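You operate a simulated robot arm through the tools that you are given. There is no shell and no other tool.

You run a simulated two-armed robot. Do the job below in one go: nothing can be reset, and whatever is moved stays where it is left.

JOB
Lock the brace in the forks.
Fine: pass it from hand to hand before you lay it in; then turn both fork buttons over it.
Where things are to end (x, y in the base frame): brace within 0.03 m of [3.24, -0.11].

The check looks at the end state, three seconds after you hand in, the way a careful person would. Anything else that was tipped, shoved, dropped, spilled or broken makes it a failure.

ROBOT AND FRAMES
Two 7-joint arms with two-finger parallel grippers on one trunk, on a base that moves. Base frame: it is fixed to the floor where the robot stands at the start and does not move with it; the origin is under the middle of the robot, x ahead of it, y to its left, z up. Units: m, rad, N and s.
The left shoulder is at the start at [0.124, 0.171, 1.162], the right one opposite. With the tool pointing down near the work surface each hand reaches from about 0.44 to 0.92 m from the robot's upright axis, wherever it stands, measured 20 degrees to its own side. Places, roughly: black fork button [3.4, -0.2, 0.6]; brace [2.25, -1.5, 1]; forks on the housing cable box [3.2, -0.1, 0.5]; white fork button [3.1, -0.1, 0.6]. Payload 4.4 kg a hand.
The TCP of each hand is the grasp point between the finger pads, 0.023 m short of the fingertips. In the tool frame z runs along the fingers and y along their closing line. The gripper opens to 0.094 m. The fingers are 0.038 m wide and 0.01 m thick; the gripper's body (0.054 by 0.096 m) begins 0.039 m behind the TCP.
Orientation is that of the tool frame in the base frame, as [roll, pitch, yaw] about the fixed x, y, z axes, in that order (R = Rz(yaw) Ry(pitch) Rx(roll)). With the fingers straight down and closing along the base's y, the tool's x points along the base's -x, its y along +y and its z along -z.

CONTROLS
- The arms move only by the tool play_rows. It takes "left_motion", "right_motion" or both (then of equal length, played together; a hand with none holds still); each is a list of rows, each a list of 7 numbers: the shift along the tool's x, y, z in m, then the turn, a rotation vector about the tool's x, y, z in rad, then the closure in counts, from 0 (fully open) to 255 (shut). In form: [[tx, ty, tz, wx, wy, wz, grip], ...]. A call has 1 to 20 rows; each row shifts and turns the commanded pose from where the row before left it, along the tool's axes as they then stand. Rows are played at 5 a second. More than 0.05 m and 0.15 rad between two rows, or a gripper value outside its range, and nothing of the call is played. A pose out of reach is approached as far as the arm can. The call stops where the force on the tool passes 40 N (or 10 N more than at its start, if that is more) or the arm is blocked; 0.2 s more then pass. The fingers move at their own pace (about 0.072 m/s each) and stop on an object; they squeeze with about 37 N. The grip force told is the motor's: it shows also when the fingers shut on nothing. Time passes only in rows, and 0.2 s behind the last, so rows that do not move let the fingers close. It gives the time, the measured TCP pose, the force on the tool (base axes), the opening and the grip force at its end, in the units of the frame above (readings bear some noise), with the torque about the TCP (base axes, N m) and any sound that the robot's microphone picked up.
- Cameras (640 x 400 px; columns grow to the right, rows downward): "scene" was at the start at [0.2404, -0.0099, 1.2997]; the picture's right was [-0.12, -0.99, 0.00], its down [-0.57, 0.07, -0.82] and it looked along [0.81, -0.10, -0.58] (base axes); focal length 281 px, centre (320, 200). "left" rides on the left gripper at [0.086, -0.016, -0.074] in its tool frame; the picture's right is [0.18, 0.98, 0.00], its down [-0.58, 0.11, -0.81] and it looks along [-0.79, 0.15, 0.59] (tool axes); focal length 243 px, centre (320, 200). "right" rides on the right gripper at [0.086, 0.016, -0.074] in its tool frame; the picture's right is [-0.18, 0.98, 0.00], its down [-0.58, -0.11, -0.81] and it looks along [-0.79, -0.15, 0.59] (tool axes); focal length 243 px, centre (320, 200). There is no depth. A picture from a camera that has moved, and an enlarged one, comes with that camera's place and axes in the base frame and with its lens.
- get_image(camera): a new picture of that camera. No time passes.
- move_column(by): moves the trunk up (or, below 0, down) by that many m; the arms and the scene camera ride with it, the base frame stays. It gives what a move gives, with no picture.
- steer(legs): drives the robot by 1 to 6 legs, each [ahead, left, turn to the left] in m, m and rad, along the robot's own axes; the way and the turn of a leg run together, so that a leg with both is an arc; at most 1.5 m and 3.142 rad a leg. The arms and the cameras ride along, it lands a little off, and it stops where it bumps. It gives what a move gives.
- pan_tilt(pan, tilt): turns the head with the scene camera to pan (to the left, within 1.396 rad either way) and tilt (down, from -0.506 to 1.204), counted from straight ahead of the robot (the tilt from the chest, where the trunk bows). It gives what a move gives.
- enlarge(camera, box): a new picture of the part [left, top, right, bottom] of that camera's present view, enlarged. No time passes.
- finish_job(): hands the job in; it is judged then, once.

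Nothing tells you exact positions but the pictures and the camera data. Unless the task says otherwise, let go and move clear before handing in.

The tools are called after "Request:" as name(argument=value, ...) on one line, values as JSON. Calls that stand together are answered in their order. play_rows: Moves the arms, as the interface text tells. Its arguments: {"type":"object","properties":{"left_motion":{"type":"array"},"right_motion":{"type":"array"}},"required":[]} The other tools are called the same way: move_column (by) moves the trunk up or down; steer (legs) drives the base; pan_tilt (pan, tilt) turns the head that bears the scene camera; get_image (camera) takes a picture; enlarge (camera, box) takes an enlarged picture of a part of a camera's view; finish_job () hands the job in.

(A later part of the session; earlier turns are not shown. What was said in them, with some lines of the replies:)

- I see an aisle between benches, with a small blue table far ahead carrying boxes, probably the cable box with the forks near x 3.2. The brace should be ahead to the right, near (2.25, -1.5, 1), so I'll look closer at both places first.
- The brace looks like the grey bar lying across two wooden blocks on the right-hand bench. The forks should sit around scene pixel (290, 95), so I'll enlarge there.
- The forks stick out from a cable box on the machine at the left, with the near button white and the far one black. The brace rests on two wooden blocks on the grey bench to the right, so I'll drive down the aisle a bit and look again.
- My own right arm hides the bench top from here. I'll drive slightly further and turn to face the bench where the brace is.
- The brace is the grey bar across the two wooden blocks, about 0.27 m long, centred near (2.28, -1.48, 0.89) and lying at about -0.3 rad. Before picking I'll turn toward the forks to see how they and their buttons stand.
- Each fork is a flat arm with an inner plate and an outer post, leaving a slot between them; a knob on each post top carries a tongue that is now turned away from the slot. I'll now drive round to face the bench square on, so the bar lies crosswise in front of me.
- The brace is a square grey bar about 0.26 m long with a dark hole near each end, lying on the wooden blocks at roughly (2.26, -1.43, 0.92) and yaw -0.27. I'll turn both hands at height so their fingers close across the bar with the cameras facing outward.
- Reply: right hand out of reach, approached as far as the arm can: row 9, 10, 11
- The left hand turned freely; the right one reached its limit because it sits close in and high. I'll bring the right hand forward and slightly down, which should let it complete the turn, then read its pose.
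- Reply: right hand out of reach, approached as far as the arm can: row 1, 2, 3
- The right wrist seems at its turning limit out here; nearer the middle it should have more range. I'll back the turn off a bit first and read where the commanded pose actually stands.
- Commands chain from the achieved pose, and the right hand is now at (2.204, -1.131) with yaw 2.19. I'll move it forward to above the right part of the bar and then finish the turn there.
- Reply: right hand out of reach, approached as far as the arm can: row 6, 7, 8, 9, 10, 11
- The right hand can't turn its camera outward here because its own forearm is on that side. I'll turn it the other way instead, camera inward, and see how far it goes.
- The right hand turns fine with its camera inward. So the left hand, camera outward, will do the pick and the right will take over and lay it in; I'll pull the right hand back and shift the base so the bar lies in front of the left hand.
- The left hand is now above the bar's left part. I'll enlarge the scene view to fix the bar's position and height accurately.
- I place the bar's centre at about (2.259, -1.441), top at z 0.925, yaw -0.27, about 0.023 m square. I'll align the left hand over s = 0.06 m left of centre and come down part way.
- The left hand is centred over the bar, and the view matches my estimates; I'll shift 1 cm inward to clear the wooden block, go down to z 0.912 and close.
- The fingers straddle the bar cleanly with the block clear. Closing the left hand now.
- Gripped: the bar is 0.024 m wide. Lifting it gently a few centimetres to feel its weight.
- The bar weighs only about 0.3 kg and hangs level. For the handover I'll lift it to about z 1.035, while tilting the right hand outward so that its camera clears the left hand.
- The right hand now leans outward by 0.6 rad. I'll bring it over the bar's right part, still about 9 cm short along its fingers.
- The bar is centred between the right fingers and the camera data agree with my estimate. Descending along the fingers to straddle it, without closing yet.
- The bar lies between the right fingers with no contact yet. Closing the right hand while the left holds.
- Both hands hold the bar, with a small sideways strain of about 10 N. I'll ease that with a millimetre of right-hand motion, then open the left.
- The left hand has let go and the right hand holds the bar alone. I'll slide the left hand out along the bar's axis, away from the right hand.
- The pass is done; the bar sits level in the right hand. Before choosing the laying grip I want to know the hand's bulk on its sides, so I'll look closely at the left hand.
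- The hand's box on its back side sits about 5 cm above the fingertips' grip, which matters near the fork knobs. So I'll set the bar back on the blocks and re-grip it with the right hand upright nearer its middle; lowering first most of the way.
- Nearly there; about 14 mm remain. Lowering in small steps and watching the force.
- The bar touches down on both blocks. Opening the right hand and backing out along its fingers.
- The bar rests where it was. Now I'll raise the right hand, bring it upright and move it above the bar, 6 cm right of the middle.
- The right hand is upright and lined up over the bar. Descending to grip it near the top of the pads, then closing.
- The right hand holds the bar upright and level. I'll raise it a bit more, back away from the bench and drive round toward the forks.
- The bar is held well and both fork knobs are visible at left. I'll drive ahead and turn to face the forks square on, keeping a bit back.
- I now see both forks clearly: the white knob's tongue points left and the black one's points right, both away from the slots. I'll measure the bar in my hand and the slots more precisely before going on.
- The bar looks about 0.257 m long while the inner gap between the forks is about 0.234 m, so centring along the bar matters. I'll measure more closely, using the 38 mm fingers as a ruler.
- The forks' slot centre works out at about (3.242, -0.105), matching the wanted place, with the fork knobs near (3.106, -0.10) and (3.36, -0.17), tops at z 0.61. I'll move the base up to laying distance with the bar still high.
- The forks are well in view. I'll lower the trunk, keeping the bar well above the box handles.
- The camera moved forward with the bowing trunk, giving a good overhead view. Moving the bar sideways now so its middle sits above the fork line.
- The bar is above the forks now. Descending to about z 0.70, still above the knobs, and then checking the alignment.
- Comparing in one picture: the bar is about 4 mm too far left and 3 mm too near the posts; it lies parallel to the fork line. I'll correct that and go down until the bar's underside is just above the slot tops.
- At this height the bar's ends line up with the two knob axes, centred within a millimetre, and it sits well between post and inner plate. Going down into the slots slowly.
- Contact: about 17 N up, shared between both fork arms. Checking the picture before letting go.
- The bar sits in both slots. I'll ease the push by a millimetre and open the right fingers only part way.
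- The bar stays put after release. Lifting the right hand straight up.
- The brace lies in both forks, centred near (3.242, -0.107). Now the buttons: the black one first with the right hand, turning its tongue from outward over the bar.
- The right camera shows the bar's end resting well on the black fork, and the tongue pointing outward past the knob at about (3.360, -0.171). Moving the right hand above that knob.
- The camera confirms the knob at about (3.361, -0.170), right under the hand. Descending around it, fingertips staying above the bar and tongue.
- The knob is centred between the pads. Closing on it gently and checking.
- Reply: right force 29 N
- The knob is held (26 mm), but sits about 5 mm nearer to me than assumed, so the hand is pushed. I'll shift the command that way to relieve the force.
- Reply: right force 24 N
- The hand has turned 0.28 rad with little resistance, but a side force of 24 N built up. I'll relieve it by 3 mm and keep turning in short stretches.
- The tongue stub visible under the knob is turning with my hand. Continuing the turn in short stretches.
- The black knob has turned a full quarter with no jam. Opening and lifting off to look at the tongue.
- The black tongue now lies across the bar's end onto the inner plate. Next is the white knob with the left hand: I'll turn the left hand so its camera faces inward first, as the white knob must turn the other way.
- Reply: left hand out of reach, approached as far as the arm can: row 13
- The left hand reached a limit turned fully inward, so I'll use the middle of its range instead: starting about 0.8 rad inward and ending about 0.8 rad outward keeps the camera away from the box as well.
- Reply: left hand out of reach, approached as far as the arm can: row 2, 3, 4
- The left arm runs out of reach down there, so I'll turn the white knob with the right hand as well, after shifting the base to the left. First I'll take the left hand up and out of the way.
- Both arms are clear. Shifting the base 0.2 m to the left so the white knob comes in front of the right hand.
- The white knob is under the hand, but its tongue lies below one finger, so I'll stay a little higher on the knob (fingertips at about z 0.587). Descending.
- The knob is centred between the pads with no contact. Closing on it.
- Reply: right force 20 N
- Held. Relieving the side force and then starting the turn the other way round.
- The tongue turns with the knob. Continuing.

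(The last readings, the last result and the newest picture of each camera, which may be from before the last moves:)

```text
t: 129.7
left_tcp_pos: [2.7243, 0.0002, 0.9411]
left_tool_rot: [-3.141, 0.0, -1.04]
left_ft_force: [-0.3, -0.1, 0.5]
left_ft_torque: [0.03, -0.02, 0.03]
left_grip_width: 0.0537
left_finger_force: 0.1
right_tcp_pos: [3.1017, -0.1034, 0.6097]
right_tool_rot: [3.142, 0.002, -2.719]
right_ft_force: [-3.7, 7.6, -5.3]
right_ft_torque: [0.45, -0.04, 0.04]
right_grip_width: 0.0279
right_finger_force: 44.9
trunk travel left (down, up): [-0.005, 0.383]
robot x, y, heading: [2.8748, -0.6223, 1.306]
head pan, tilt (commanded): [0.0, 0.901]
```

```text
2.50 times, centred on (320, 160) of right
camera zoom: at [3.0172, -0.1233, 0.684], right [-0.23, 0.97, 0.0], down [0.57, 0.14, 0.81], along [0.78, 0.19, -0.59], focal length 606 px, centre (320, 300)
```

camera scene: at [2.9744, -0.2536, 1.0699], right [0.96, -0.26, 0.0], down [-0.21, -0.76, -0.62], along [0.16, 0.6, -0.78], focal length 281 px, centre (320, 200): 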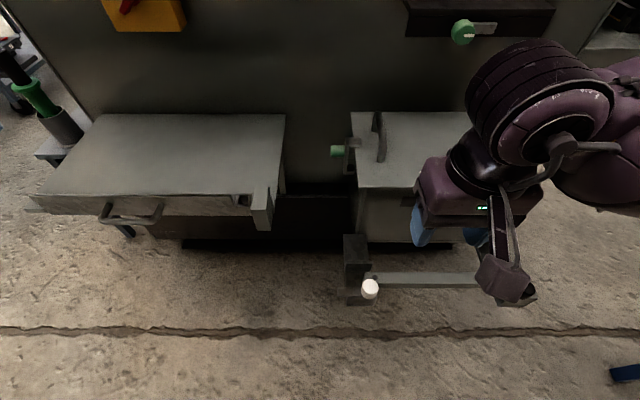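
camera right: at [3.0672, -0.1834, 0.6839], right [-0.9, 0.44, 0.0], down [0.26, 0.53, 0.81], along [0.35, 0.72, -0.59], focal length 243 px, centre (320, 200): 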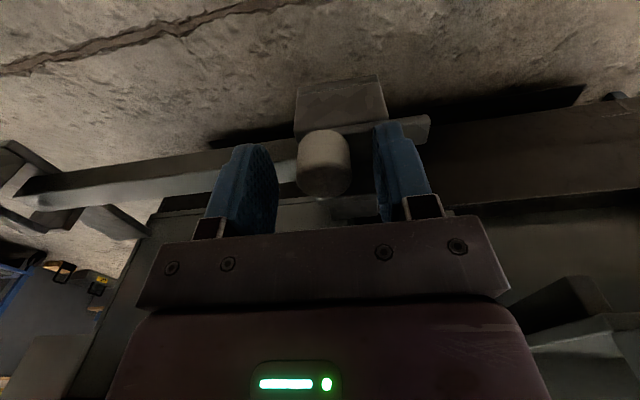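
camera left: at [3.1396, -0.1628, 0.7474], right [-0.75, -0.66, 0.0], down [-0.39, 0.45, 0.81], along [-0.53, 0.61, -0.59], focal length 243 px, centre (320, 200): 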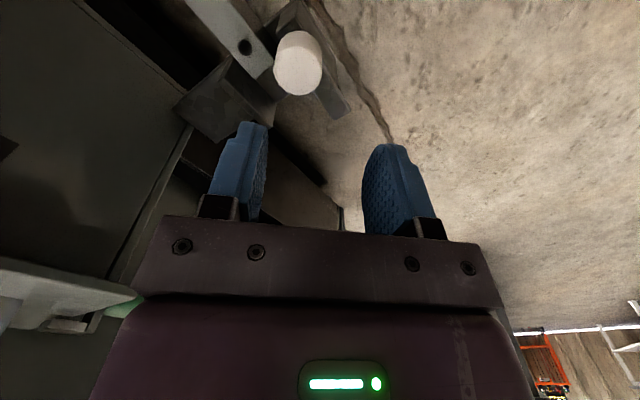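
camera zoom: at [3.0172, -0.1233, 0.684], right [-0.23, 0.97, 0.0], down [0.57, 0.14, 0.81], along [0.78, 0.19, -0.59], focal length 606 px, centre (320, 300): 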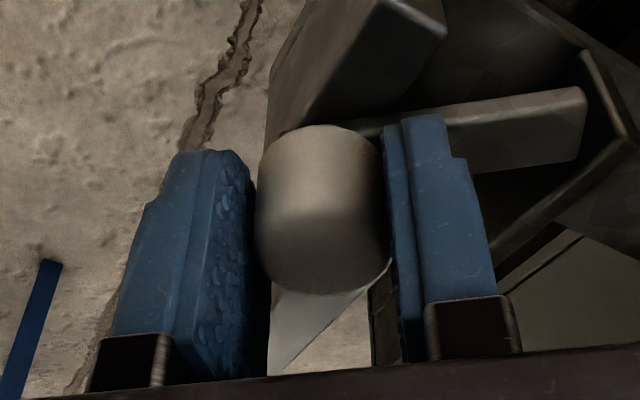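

Request:
play_rows(right_motion=[[0, 0.001, 0, 0, 0, 0.1, 255], [0, 0, 0, 0, 0, 0.1, 255], [0, 0, 0, 0, 0, 0.1, 255], [0, 0, 0, 0, 0, 0, 255]])

```text
t: 130.7
left_tcp_pos: [2.7249, 0.0, 0.9409]
left_tool_rot: [-3.141, 0.0, -1.04]
left_ft_force: [-0.3, -0.3, 0.1]
left_ft_torque: [0.0, -0.01, -0.03]
left_grip_width: 0.0537
left_finger_force: 0.1
right_tcp_pos: [3.1016, -0.101, 0.6099]
right_tool_rot: [3.141, 0.002, -3.018]
right_ft_force: [-4.9, 6.4, -4.1]
right_ft_torque: [0.39, 0.03, 0.02]
right_grip_width: 0.0277
right_finger_force: 45.4
trunk travel left (down, up): [-0.005, 0.383]
robot x, y, heading: [2.8741, -0.6189, 1.304]
head pan, tilt (commanded): [0.0, 0.901]
```

Request:
play_rows(right_motion=[[0, 0.001, 0, 0, 0, 0.1, 255], [0, 0, 0, 0, 0, 0.1, 255], [0, 0, 0, 0, 0, 0.1, 255], [0, 0, 0, 0, 0, 0.09, 255], [0, 0, 0, 0, 0, 0, 255]])

Request:
enlarge(camera="right", box=[200, 80, 440, 240])

Request:
get_image(camera="scene")

```text
t: 131.9
left_tcp_pos: [2.7265, -0.0003, 0.9412]
left_tool_rot: [-3.141, 0.001, -1.038]
left_ft_force: [0.4, -0.2, -0.2]
left_ft_torque: [0.0, 0.0, 0.0]
left_grip_width: 0.0533
left_finger_force: 0.0
right_tcp_pos: [3.1025, -0.1007, 0.6099]
right_tool_rot: [3.141, 0.002, 2.873]
right_ft_force: [-0.6, 2.0, 2.3]
right_ft_torque: [-0.51, 0.5, 0.1]
right_grip_width: 0.0279
right_finger_force: 45.1
trunk travel left (down, up): [-0.005, 0.383]
robot x, y, heading: [2.8702, -0.6234, 1.305]
head pan, tilt (commanded): [0.0, 0.901]
```

```text
2.50 times, centred on (320, 160) of right
camera zoom: at [3.0235, -0.0625, 0.684], right [0.44, 0.9, 0.0], down [0.53, -0.26, 0.81], along [0.73, -0.35, -0.59], focal length 606 px, centre (320, 300)
```

zoom: 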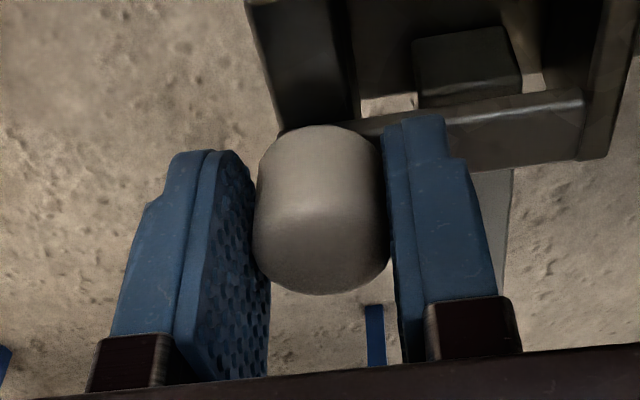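

```text
taken
camera scene: at [2.9745, -0.2537, 1.07], right [0.96, -0.26, 0.0], down [-0.21, -0.76, -0.62], along [0.16, 0.6, -0.78], focal length 281 px, centre (320, 200)
```

scene: 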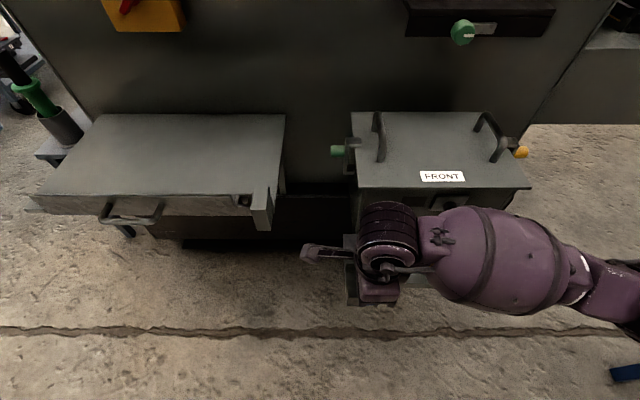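

The white tongue now points across the slot with the bar under it. Opening and lifting off to check both.

Request:
play_rows(right_motion=[[0, 0, 0, 0, 0, 0, 200], [0, 0, 0, 0, 0, 0, 130], [0, 0, 0, 0, 0, 0, 110], [0, 0, 0, 0, 0, 0, 110], [0, 0, -0.03, 0, 0, 0, 110], [0, 0, -0.04, 0, 0, 0, 110], [0, 0, -0.045, 0, 0, 0, 110], [0, 0, -0.045, 0, 0, 0, 110], [0, 0, -0.045, 0, 0, 0, 110], [0, 0, 0, 0, 0, 0, 110]])

Request:
get_image(camera="scene")

Request:
enlarge(camera="scene", box=[330, 230, 550, 320])

Request:
get_image(camera="right")

```text
t: 134.1
left_tcp_pos: [2.7251, -0.0005, 0.9416]
left_tool_rot: [3.141, 0.001, -1.038]
left_ft_force: [-0.3, -0.4, -0.2]
left_ft_torque: [0.0, -0.02, 0.01]
left_grip_width: 0.0533
left_finger_force: 0.1
right_tcp_pos: [3.1002, -0.101, 0.8152]
right_tool_rot: [-3.141, 0.002, 2.874]
right_ft_force: [0.2, 0.3, -0.1]
right_ft_torque: [-0.01, 0.02, -0.02]
right_grip_width: 0.0537
right_finger_force: 0.0
trunk travel left (down, up): [-0.005, 0.383]
robot x, y, heading: [2.8748, -0.6209, 1.304]
head pan, tilt (commanded): [0.0, 0.901]
```

```text
taken
camera scene: at [2.9746, -0.2535, 1.0697], right [0.96, -0.26, 0.0], down [-0.21, -0.76, -0.62], along [0.16, 0.6, -0.78], focal length 281 px, centre (320, 200)
```

scene: 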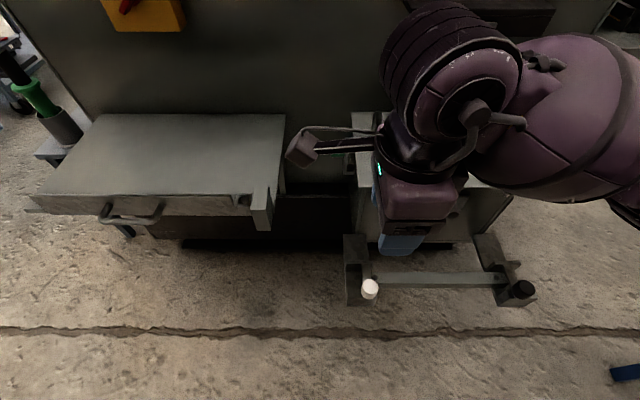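

```text
2.91 times, centred on (440, 275) of scene
camera zoom: at [2.9746, -0.2535, 1.0697], right [0.96, -0.26, 0.0], down [-0.21, -0.76, -0.62], along [0.16, 0.6, -0.78], focal length 818 px, centre (-29, -18)
```

zoom: 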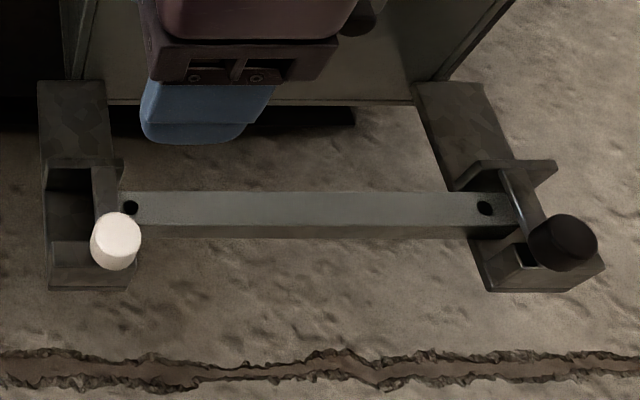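

```text
taken
camera right: at [3.0217, -0.0623, 0.8888], right [0.44, 0.9, 0.0], down [0.53, -0.26, 0.81], along [0.73, -0.35, -0.59], focal length 243 px, centre (320, 200)
```

right: 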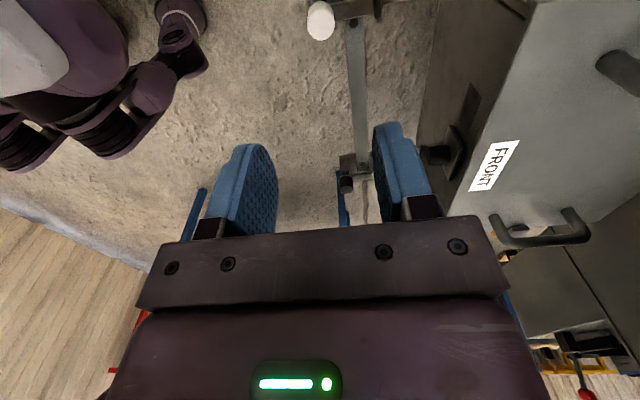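

Both tongues now appear turned over the bar. Looking at each end closely.

Request:
enlarge(camera="scene", box=[336, 240, 416, 310])

Request:
enlarge(camera="scene", box=[466, 240, 546, 310])

Request:
enlarge(camera="right", box=[290, 0, 450, 100])

```text
5.71 times, centred on (376, 275) of scene
camera zoom: at [2.9746, -0.2535, 1.0697], right [0.96, -0.26, 0.0], down [-0.21, -0.76, -0.62], along [0.16, 0.6, -0.78], focal length 1607 px, centre (0, -229)
```

zoom: 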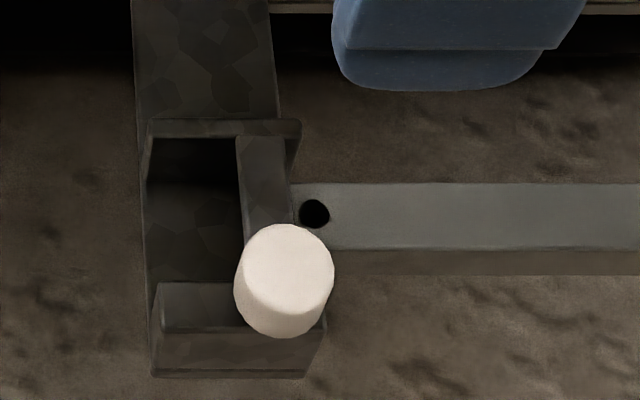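

```text
5.71 times, centred on (506, 275) of scene
camera zoom: at [2.9746, -0.2535, 1.0697], right [0.96, -0.26, 0.0], down [-0.21, -0.76, -0.62], along [0.16, 0.6, -0.78], focal length 1607 px, centre (-743, -229)
```

zoom: 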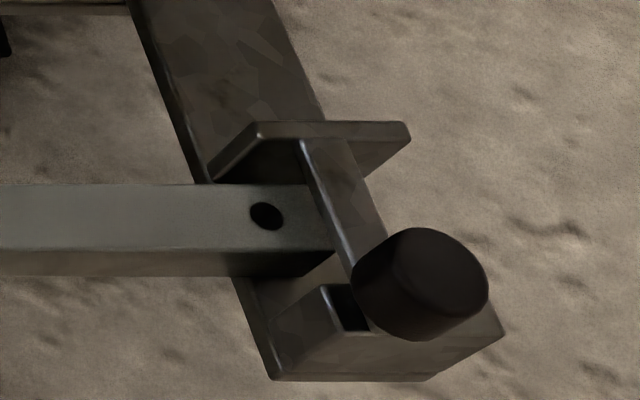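

```text
4.00 times, centred on (370, 50) of right
camera zoom: at [3.0217, -0.0623, 0.8888], right [0.44, 0.9, 0.0], down [0.53, -0.26, 0.81], along [0.73, -0.35, -0.59], focal length 970 px, centre (120, 800)
```

zoom: 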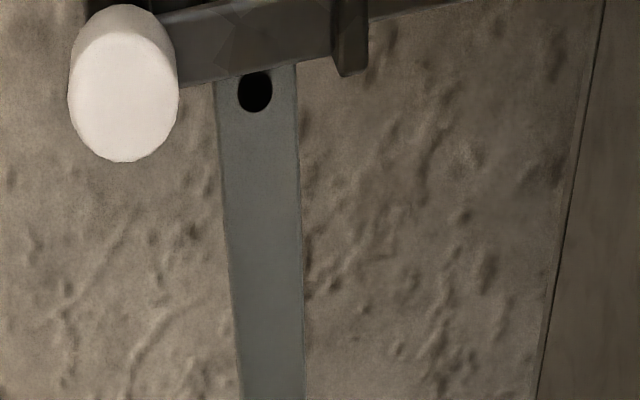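

Measured in this view, the bar is centred between the knobs, and each tongue covers about 8 mm of its end and reaches to the inner plate. I'll raise the right hand further and back the robot off, then take a last look.

Request:
play_rows(right_motion=[[0, 0, -0.04, 0, 0, 0, 110], [0, 0, -0.04, 0, 0, 0, 110], [0, -0.03, -0.03, 0, 0, 0, 110], [0, -0.04, 0, 0, 0, 0, 110], [0, 0, 0, 0, 0, 0, 110]])

Request:
steer(legs=[[-0.35, -0.1, 0]])

Request:
pan_tilt(pan=0.0, tilt=0.75)

Request:
get_image(camera="scene")

```text
t: 135.3
left_tcp_pos: [2.7245, -0.0001, 0.9413]
left_tool_rot: [3.141, 0.002, -1.04]
left_ft_force: [-0.2, 0.5, -0.5]
left_ft_torque: [-0.01, -0.01, 0.01]
left_grip_width: 0.0536
left_finger_force: 0.1
right_tcp_pos: [3.0828, -0.1658, 0.9259]
right_tool_rot: [-3.14, 0.003, 2.876]
right_ft_force: [0.6, 0.0, 0.5]
right_ft_torque: [0.02, -0.01, 0.0]
right_grip_width: 0.0536
right_finger_force: 0.0
right hand out of reach, approached as far as the arm can: row 4
trunk travel left (down, up): [-0.005, 0.383]
robot x, y, heading: [2.8735, -0.6184, 1.305]
head pan, tilt (commanded): [0.0, 0.901]
```

```text
t: 137.6
left_tcp_pos: [2.7291, -0.3641, 0.9418]
left_tool_rot: [-3.139, -0.001, -1.035]
left_ft_force: [-0.2, -0.1, 0.7]
left_ft_torque: [0.0, 0.01, -0.01]
left_grip_width: 0.0535
left_finger_force: 0.0
right_tcp_pos: [3.0864, -0.5279, 0.9266]
right_tool_rot: [3.141, 0.002, 2.878]
right_ft_force: [1.3, 0.1, 1.1]
right_ft_torque: [-0.03, -0.01, -0.02]
right_grip_width: 0.0534
right_finger_force: 0.0
trunk travel left (down, up): [-0.005, 0.383]
robot x, y, heading: [2.8841, -0.9839, 1.307]
head pan, tilt (commanded): [0.0, 0.901]
```

```text
t: 138.3
left_tcp_pos: [2.7284, -0.3636, 0.9404]
left_tool_rot: [3.141, 0.0, -1.035]
left_ft_force: [0.4, 0.0, 0.0]
left_ft_torque: [0.0, 0.0, 0.01]
left_grip_width: 0.0534
left_finger_force: 0.1
right_tcp_pos: [3.0867, -0.5273, 0.9271]
right_tool_rot: [-3.139, 0.003, 2.875]
right_ft_force: [0.5, 0.9, 0.1]
right_ft_torque: [-0.01, -0.01, 0.01]
right_grip_width: 0.0536
right_finger_force: 0.0
trunk travel left (down, up): [-0.005, 0.383]
robot x, y, heading: [2.8808, -0.9849, 1.306]
head pan, tilt (commanded): [0.0, 0.75]
```

```text
taken
camera scene: at [2.9814, -0.6095, 1.0817], right [0.97, -0.26, 0.0], down [-0.18, -0.66, -0.73], along [0.19, 0.71, -0.68], focal length 281 px, centre (320, 200)
```

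scene: 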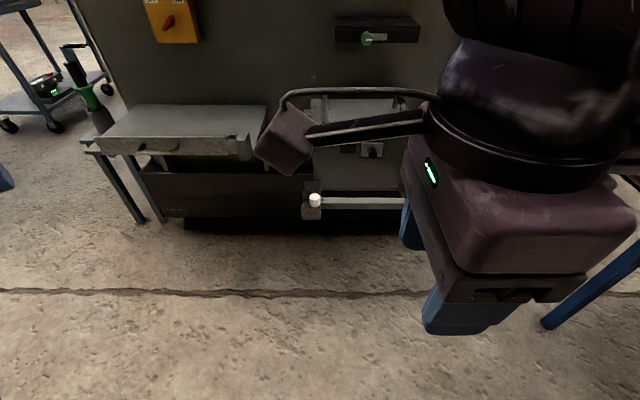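

Request:
play_rows(right_motion=[[-0.045, 0, 0, 0, 0, 0, 110], [-0.045, 0, 0, 0, 0, 0, 110], [-0.045, 0, 0, 0, 0, 0, 110], [-0.045, 0, 0, 0, 0, 0, 110], [0, 0, 0, 0, 0, 0, 110]])

Request:
get_image(camera="scene")

Request:
enlarge(camera="scene", box=[280, 160, 440, 260])

```text
t: 139.5
left_tcp_pos: [2.7297, -0.3639, 0.9422]
left_tool_rot: [3.141, 0.0, -1.035]
left_ft_force: [-0.2, 0.0, 1.1]
left_ft_torque: [-0.05, 0.02, 0.02]
left_grip_width: 0.0535
left_finger_force: 0.0
right_tcp_pos: [3.2032, -0.5263, 0.9505]
right_tool_rot: [-3.137, 0.002, 2.879]
right_ft_force: [0.6, -0.3, 0.2]
right_ft_torque: [-0.01, -0.01, -0.02]
right_grip_width: 0.0532
right_finger_force: 0.0
right hand out of reach, approached as far as the arm can: row 1, 2, 3, 4
trunk travel left (down, up): [-0.005, 0.383]
robot x, y, heading: [2.8811, -0.9876, 1.31]
head pan, tilt (commanded): [0.0, 0.75]
```

```text
taken
camera scene: at [2.9814, -0.6093, 1.0817], right [0.97, -0.26, 0.0], down [-0.18, -0.66, -0.73], along [0.19, 0.71, -0.68], focal length 281 px, centre (320, 200)
```

scene: 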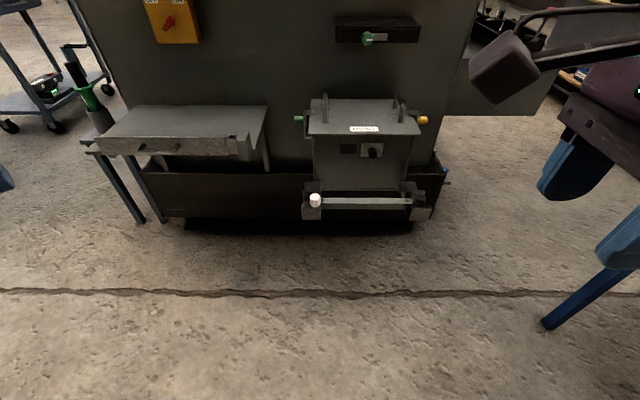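

```text
4.00 times, centred on (360, 210) of scene
camera zoom: at [2.9814, -0.6093, 1.0817], right [0.97, -0.26, 0.0], down [-0.18, -0.66, -0.73], along [0.19, 0.71, -0.68], focal length 1125 px, centre (160, 160)
```

zoom: 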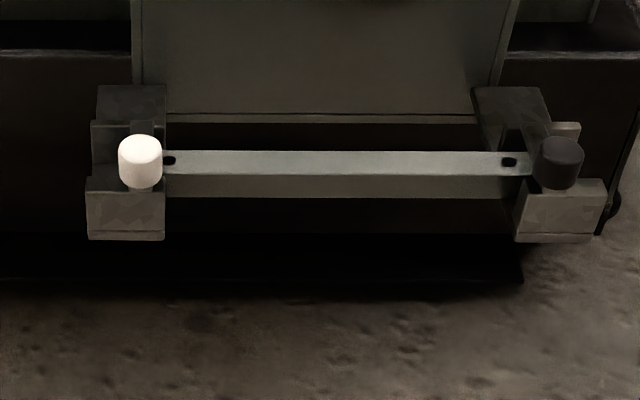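

Request:
enlarge(camera="scene", box=[296, 180, 336, 225])

Request:
enlarge(camera="scene", box=[396, 180, 436, 225])

```text
8.89 times, centred on (316, 202) of scene
camera zoom: at [2.9814, -0.6093, 1.0817], right [0.97, -0.26, 0.0], down [-0.18, -0.66, -0.73], along [0.19, 0.71, -0.68], focal length 2500 px, centre (356, 178)
```

zoom: 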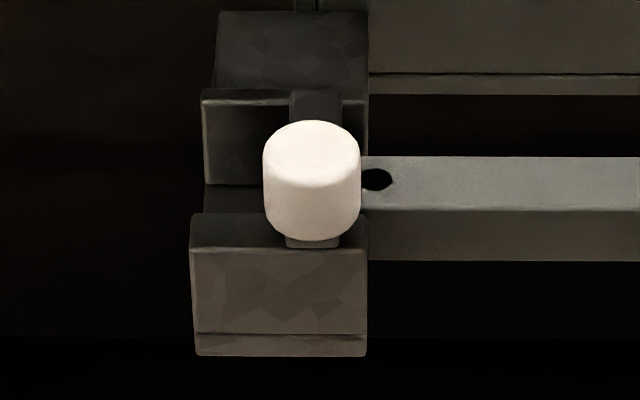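

```text
8.89 times, centred on (416, 202) of scene
camera zoom: at [2.9814, -0.6093, 1.0817], right [0.97, -0.26, 0.0], down [-0.18, -0.66, -0.73], along [0.19, 0.71, -0.68], focal length 2500 px, centre (-533, 178)
```

zoom: 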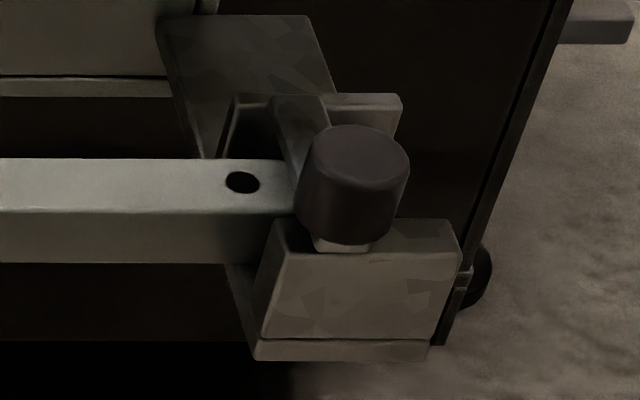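

The brace lies level in both slots, centred near (3.242, -0.107). Both tongues point across it onto the inner plates, and both hands and the robot are clear, so I'm handing in.

Request:
finish_job()

```text
The job is handed in.
```

The brace is lying in both fork slots, with both fork buttons turned over it, and the job is handed in. I haven't seen the check's result.

- **Position:** the brace is centred at about (3.242, -0.107) by camera measurement, a few millimetres from the target of [3.24, -0.11]. It sits level.
- **Buttons:** each is turned a quarter turn, so its tongue reaches across the slot to the inner plate. By my measurement each tongue covers only about 8 mm of the brace's end, because the brace is about as long as the distance between the two knobs.
- **Passing:** the left hand picked it up and passed it to the right in mid-air. The right hand then set it back on the wooden blocks to re-grip it upright before laying it in, so the mid-air pass was not the last step before laying.
- **White button:** the left arm could not reach it, so I shifted the base and turned both buttons with the right hand.

I saw nothing else knocked or moved. Both hands are open, and the robot has backed away from the forks.
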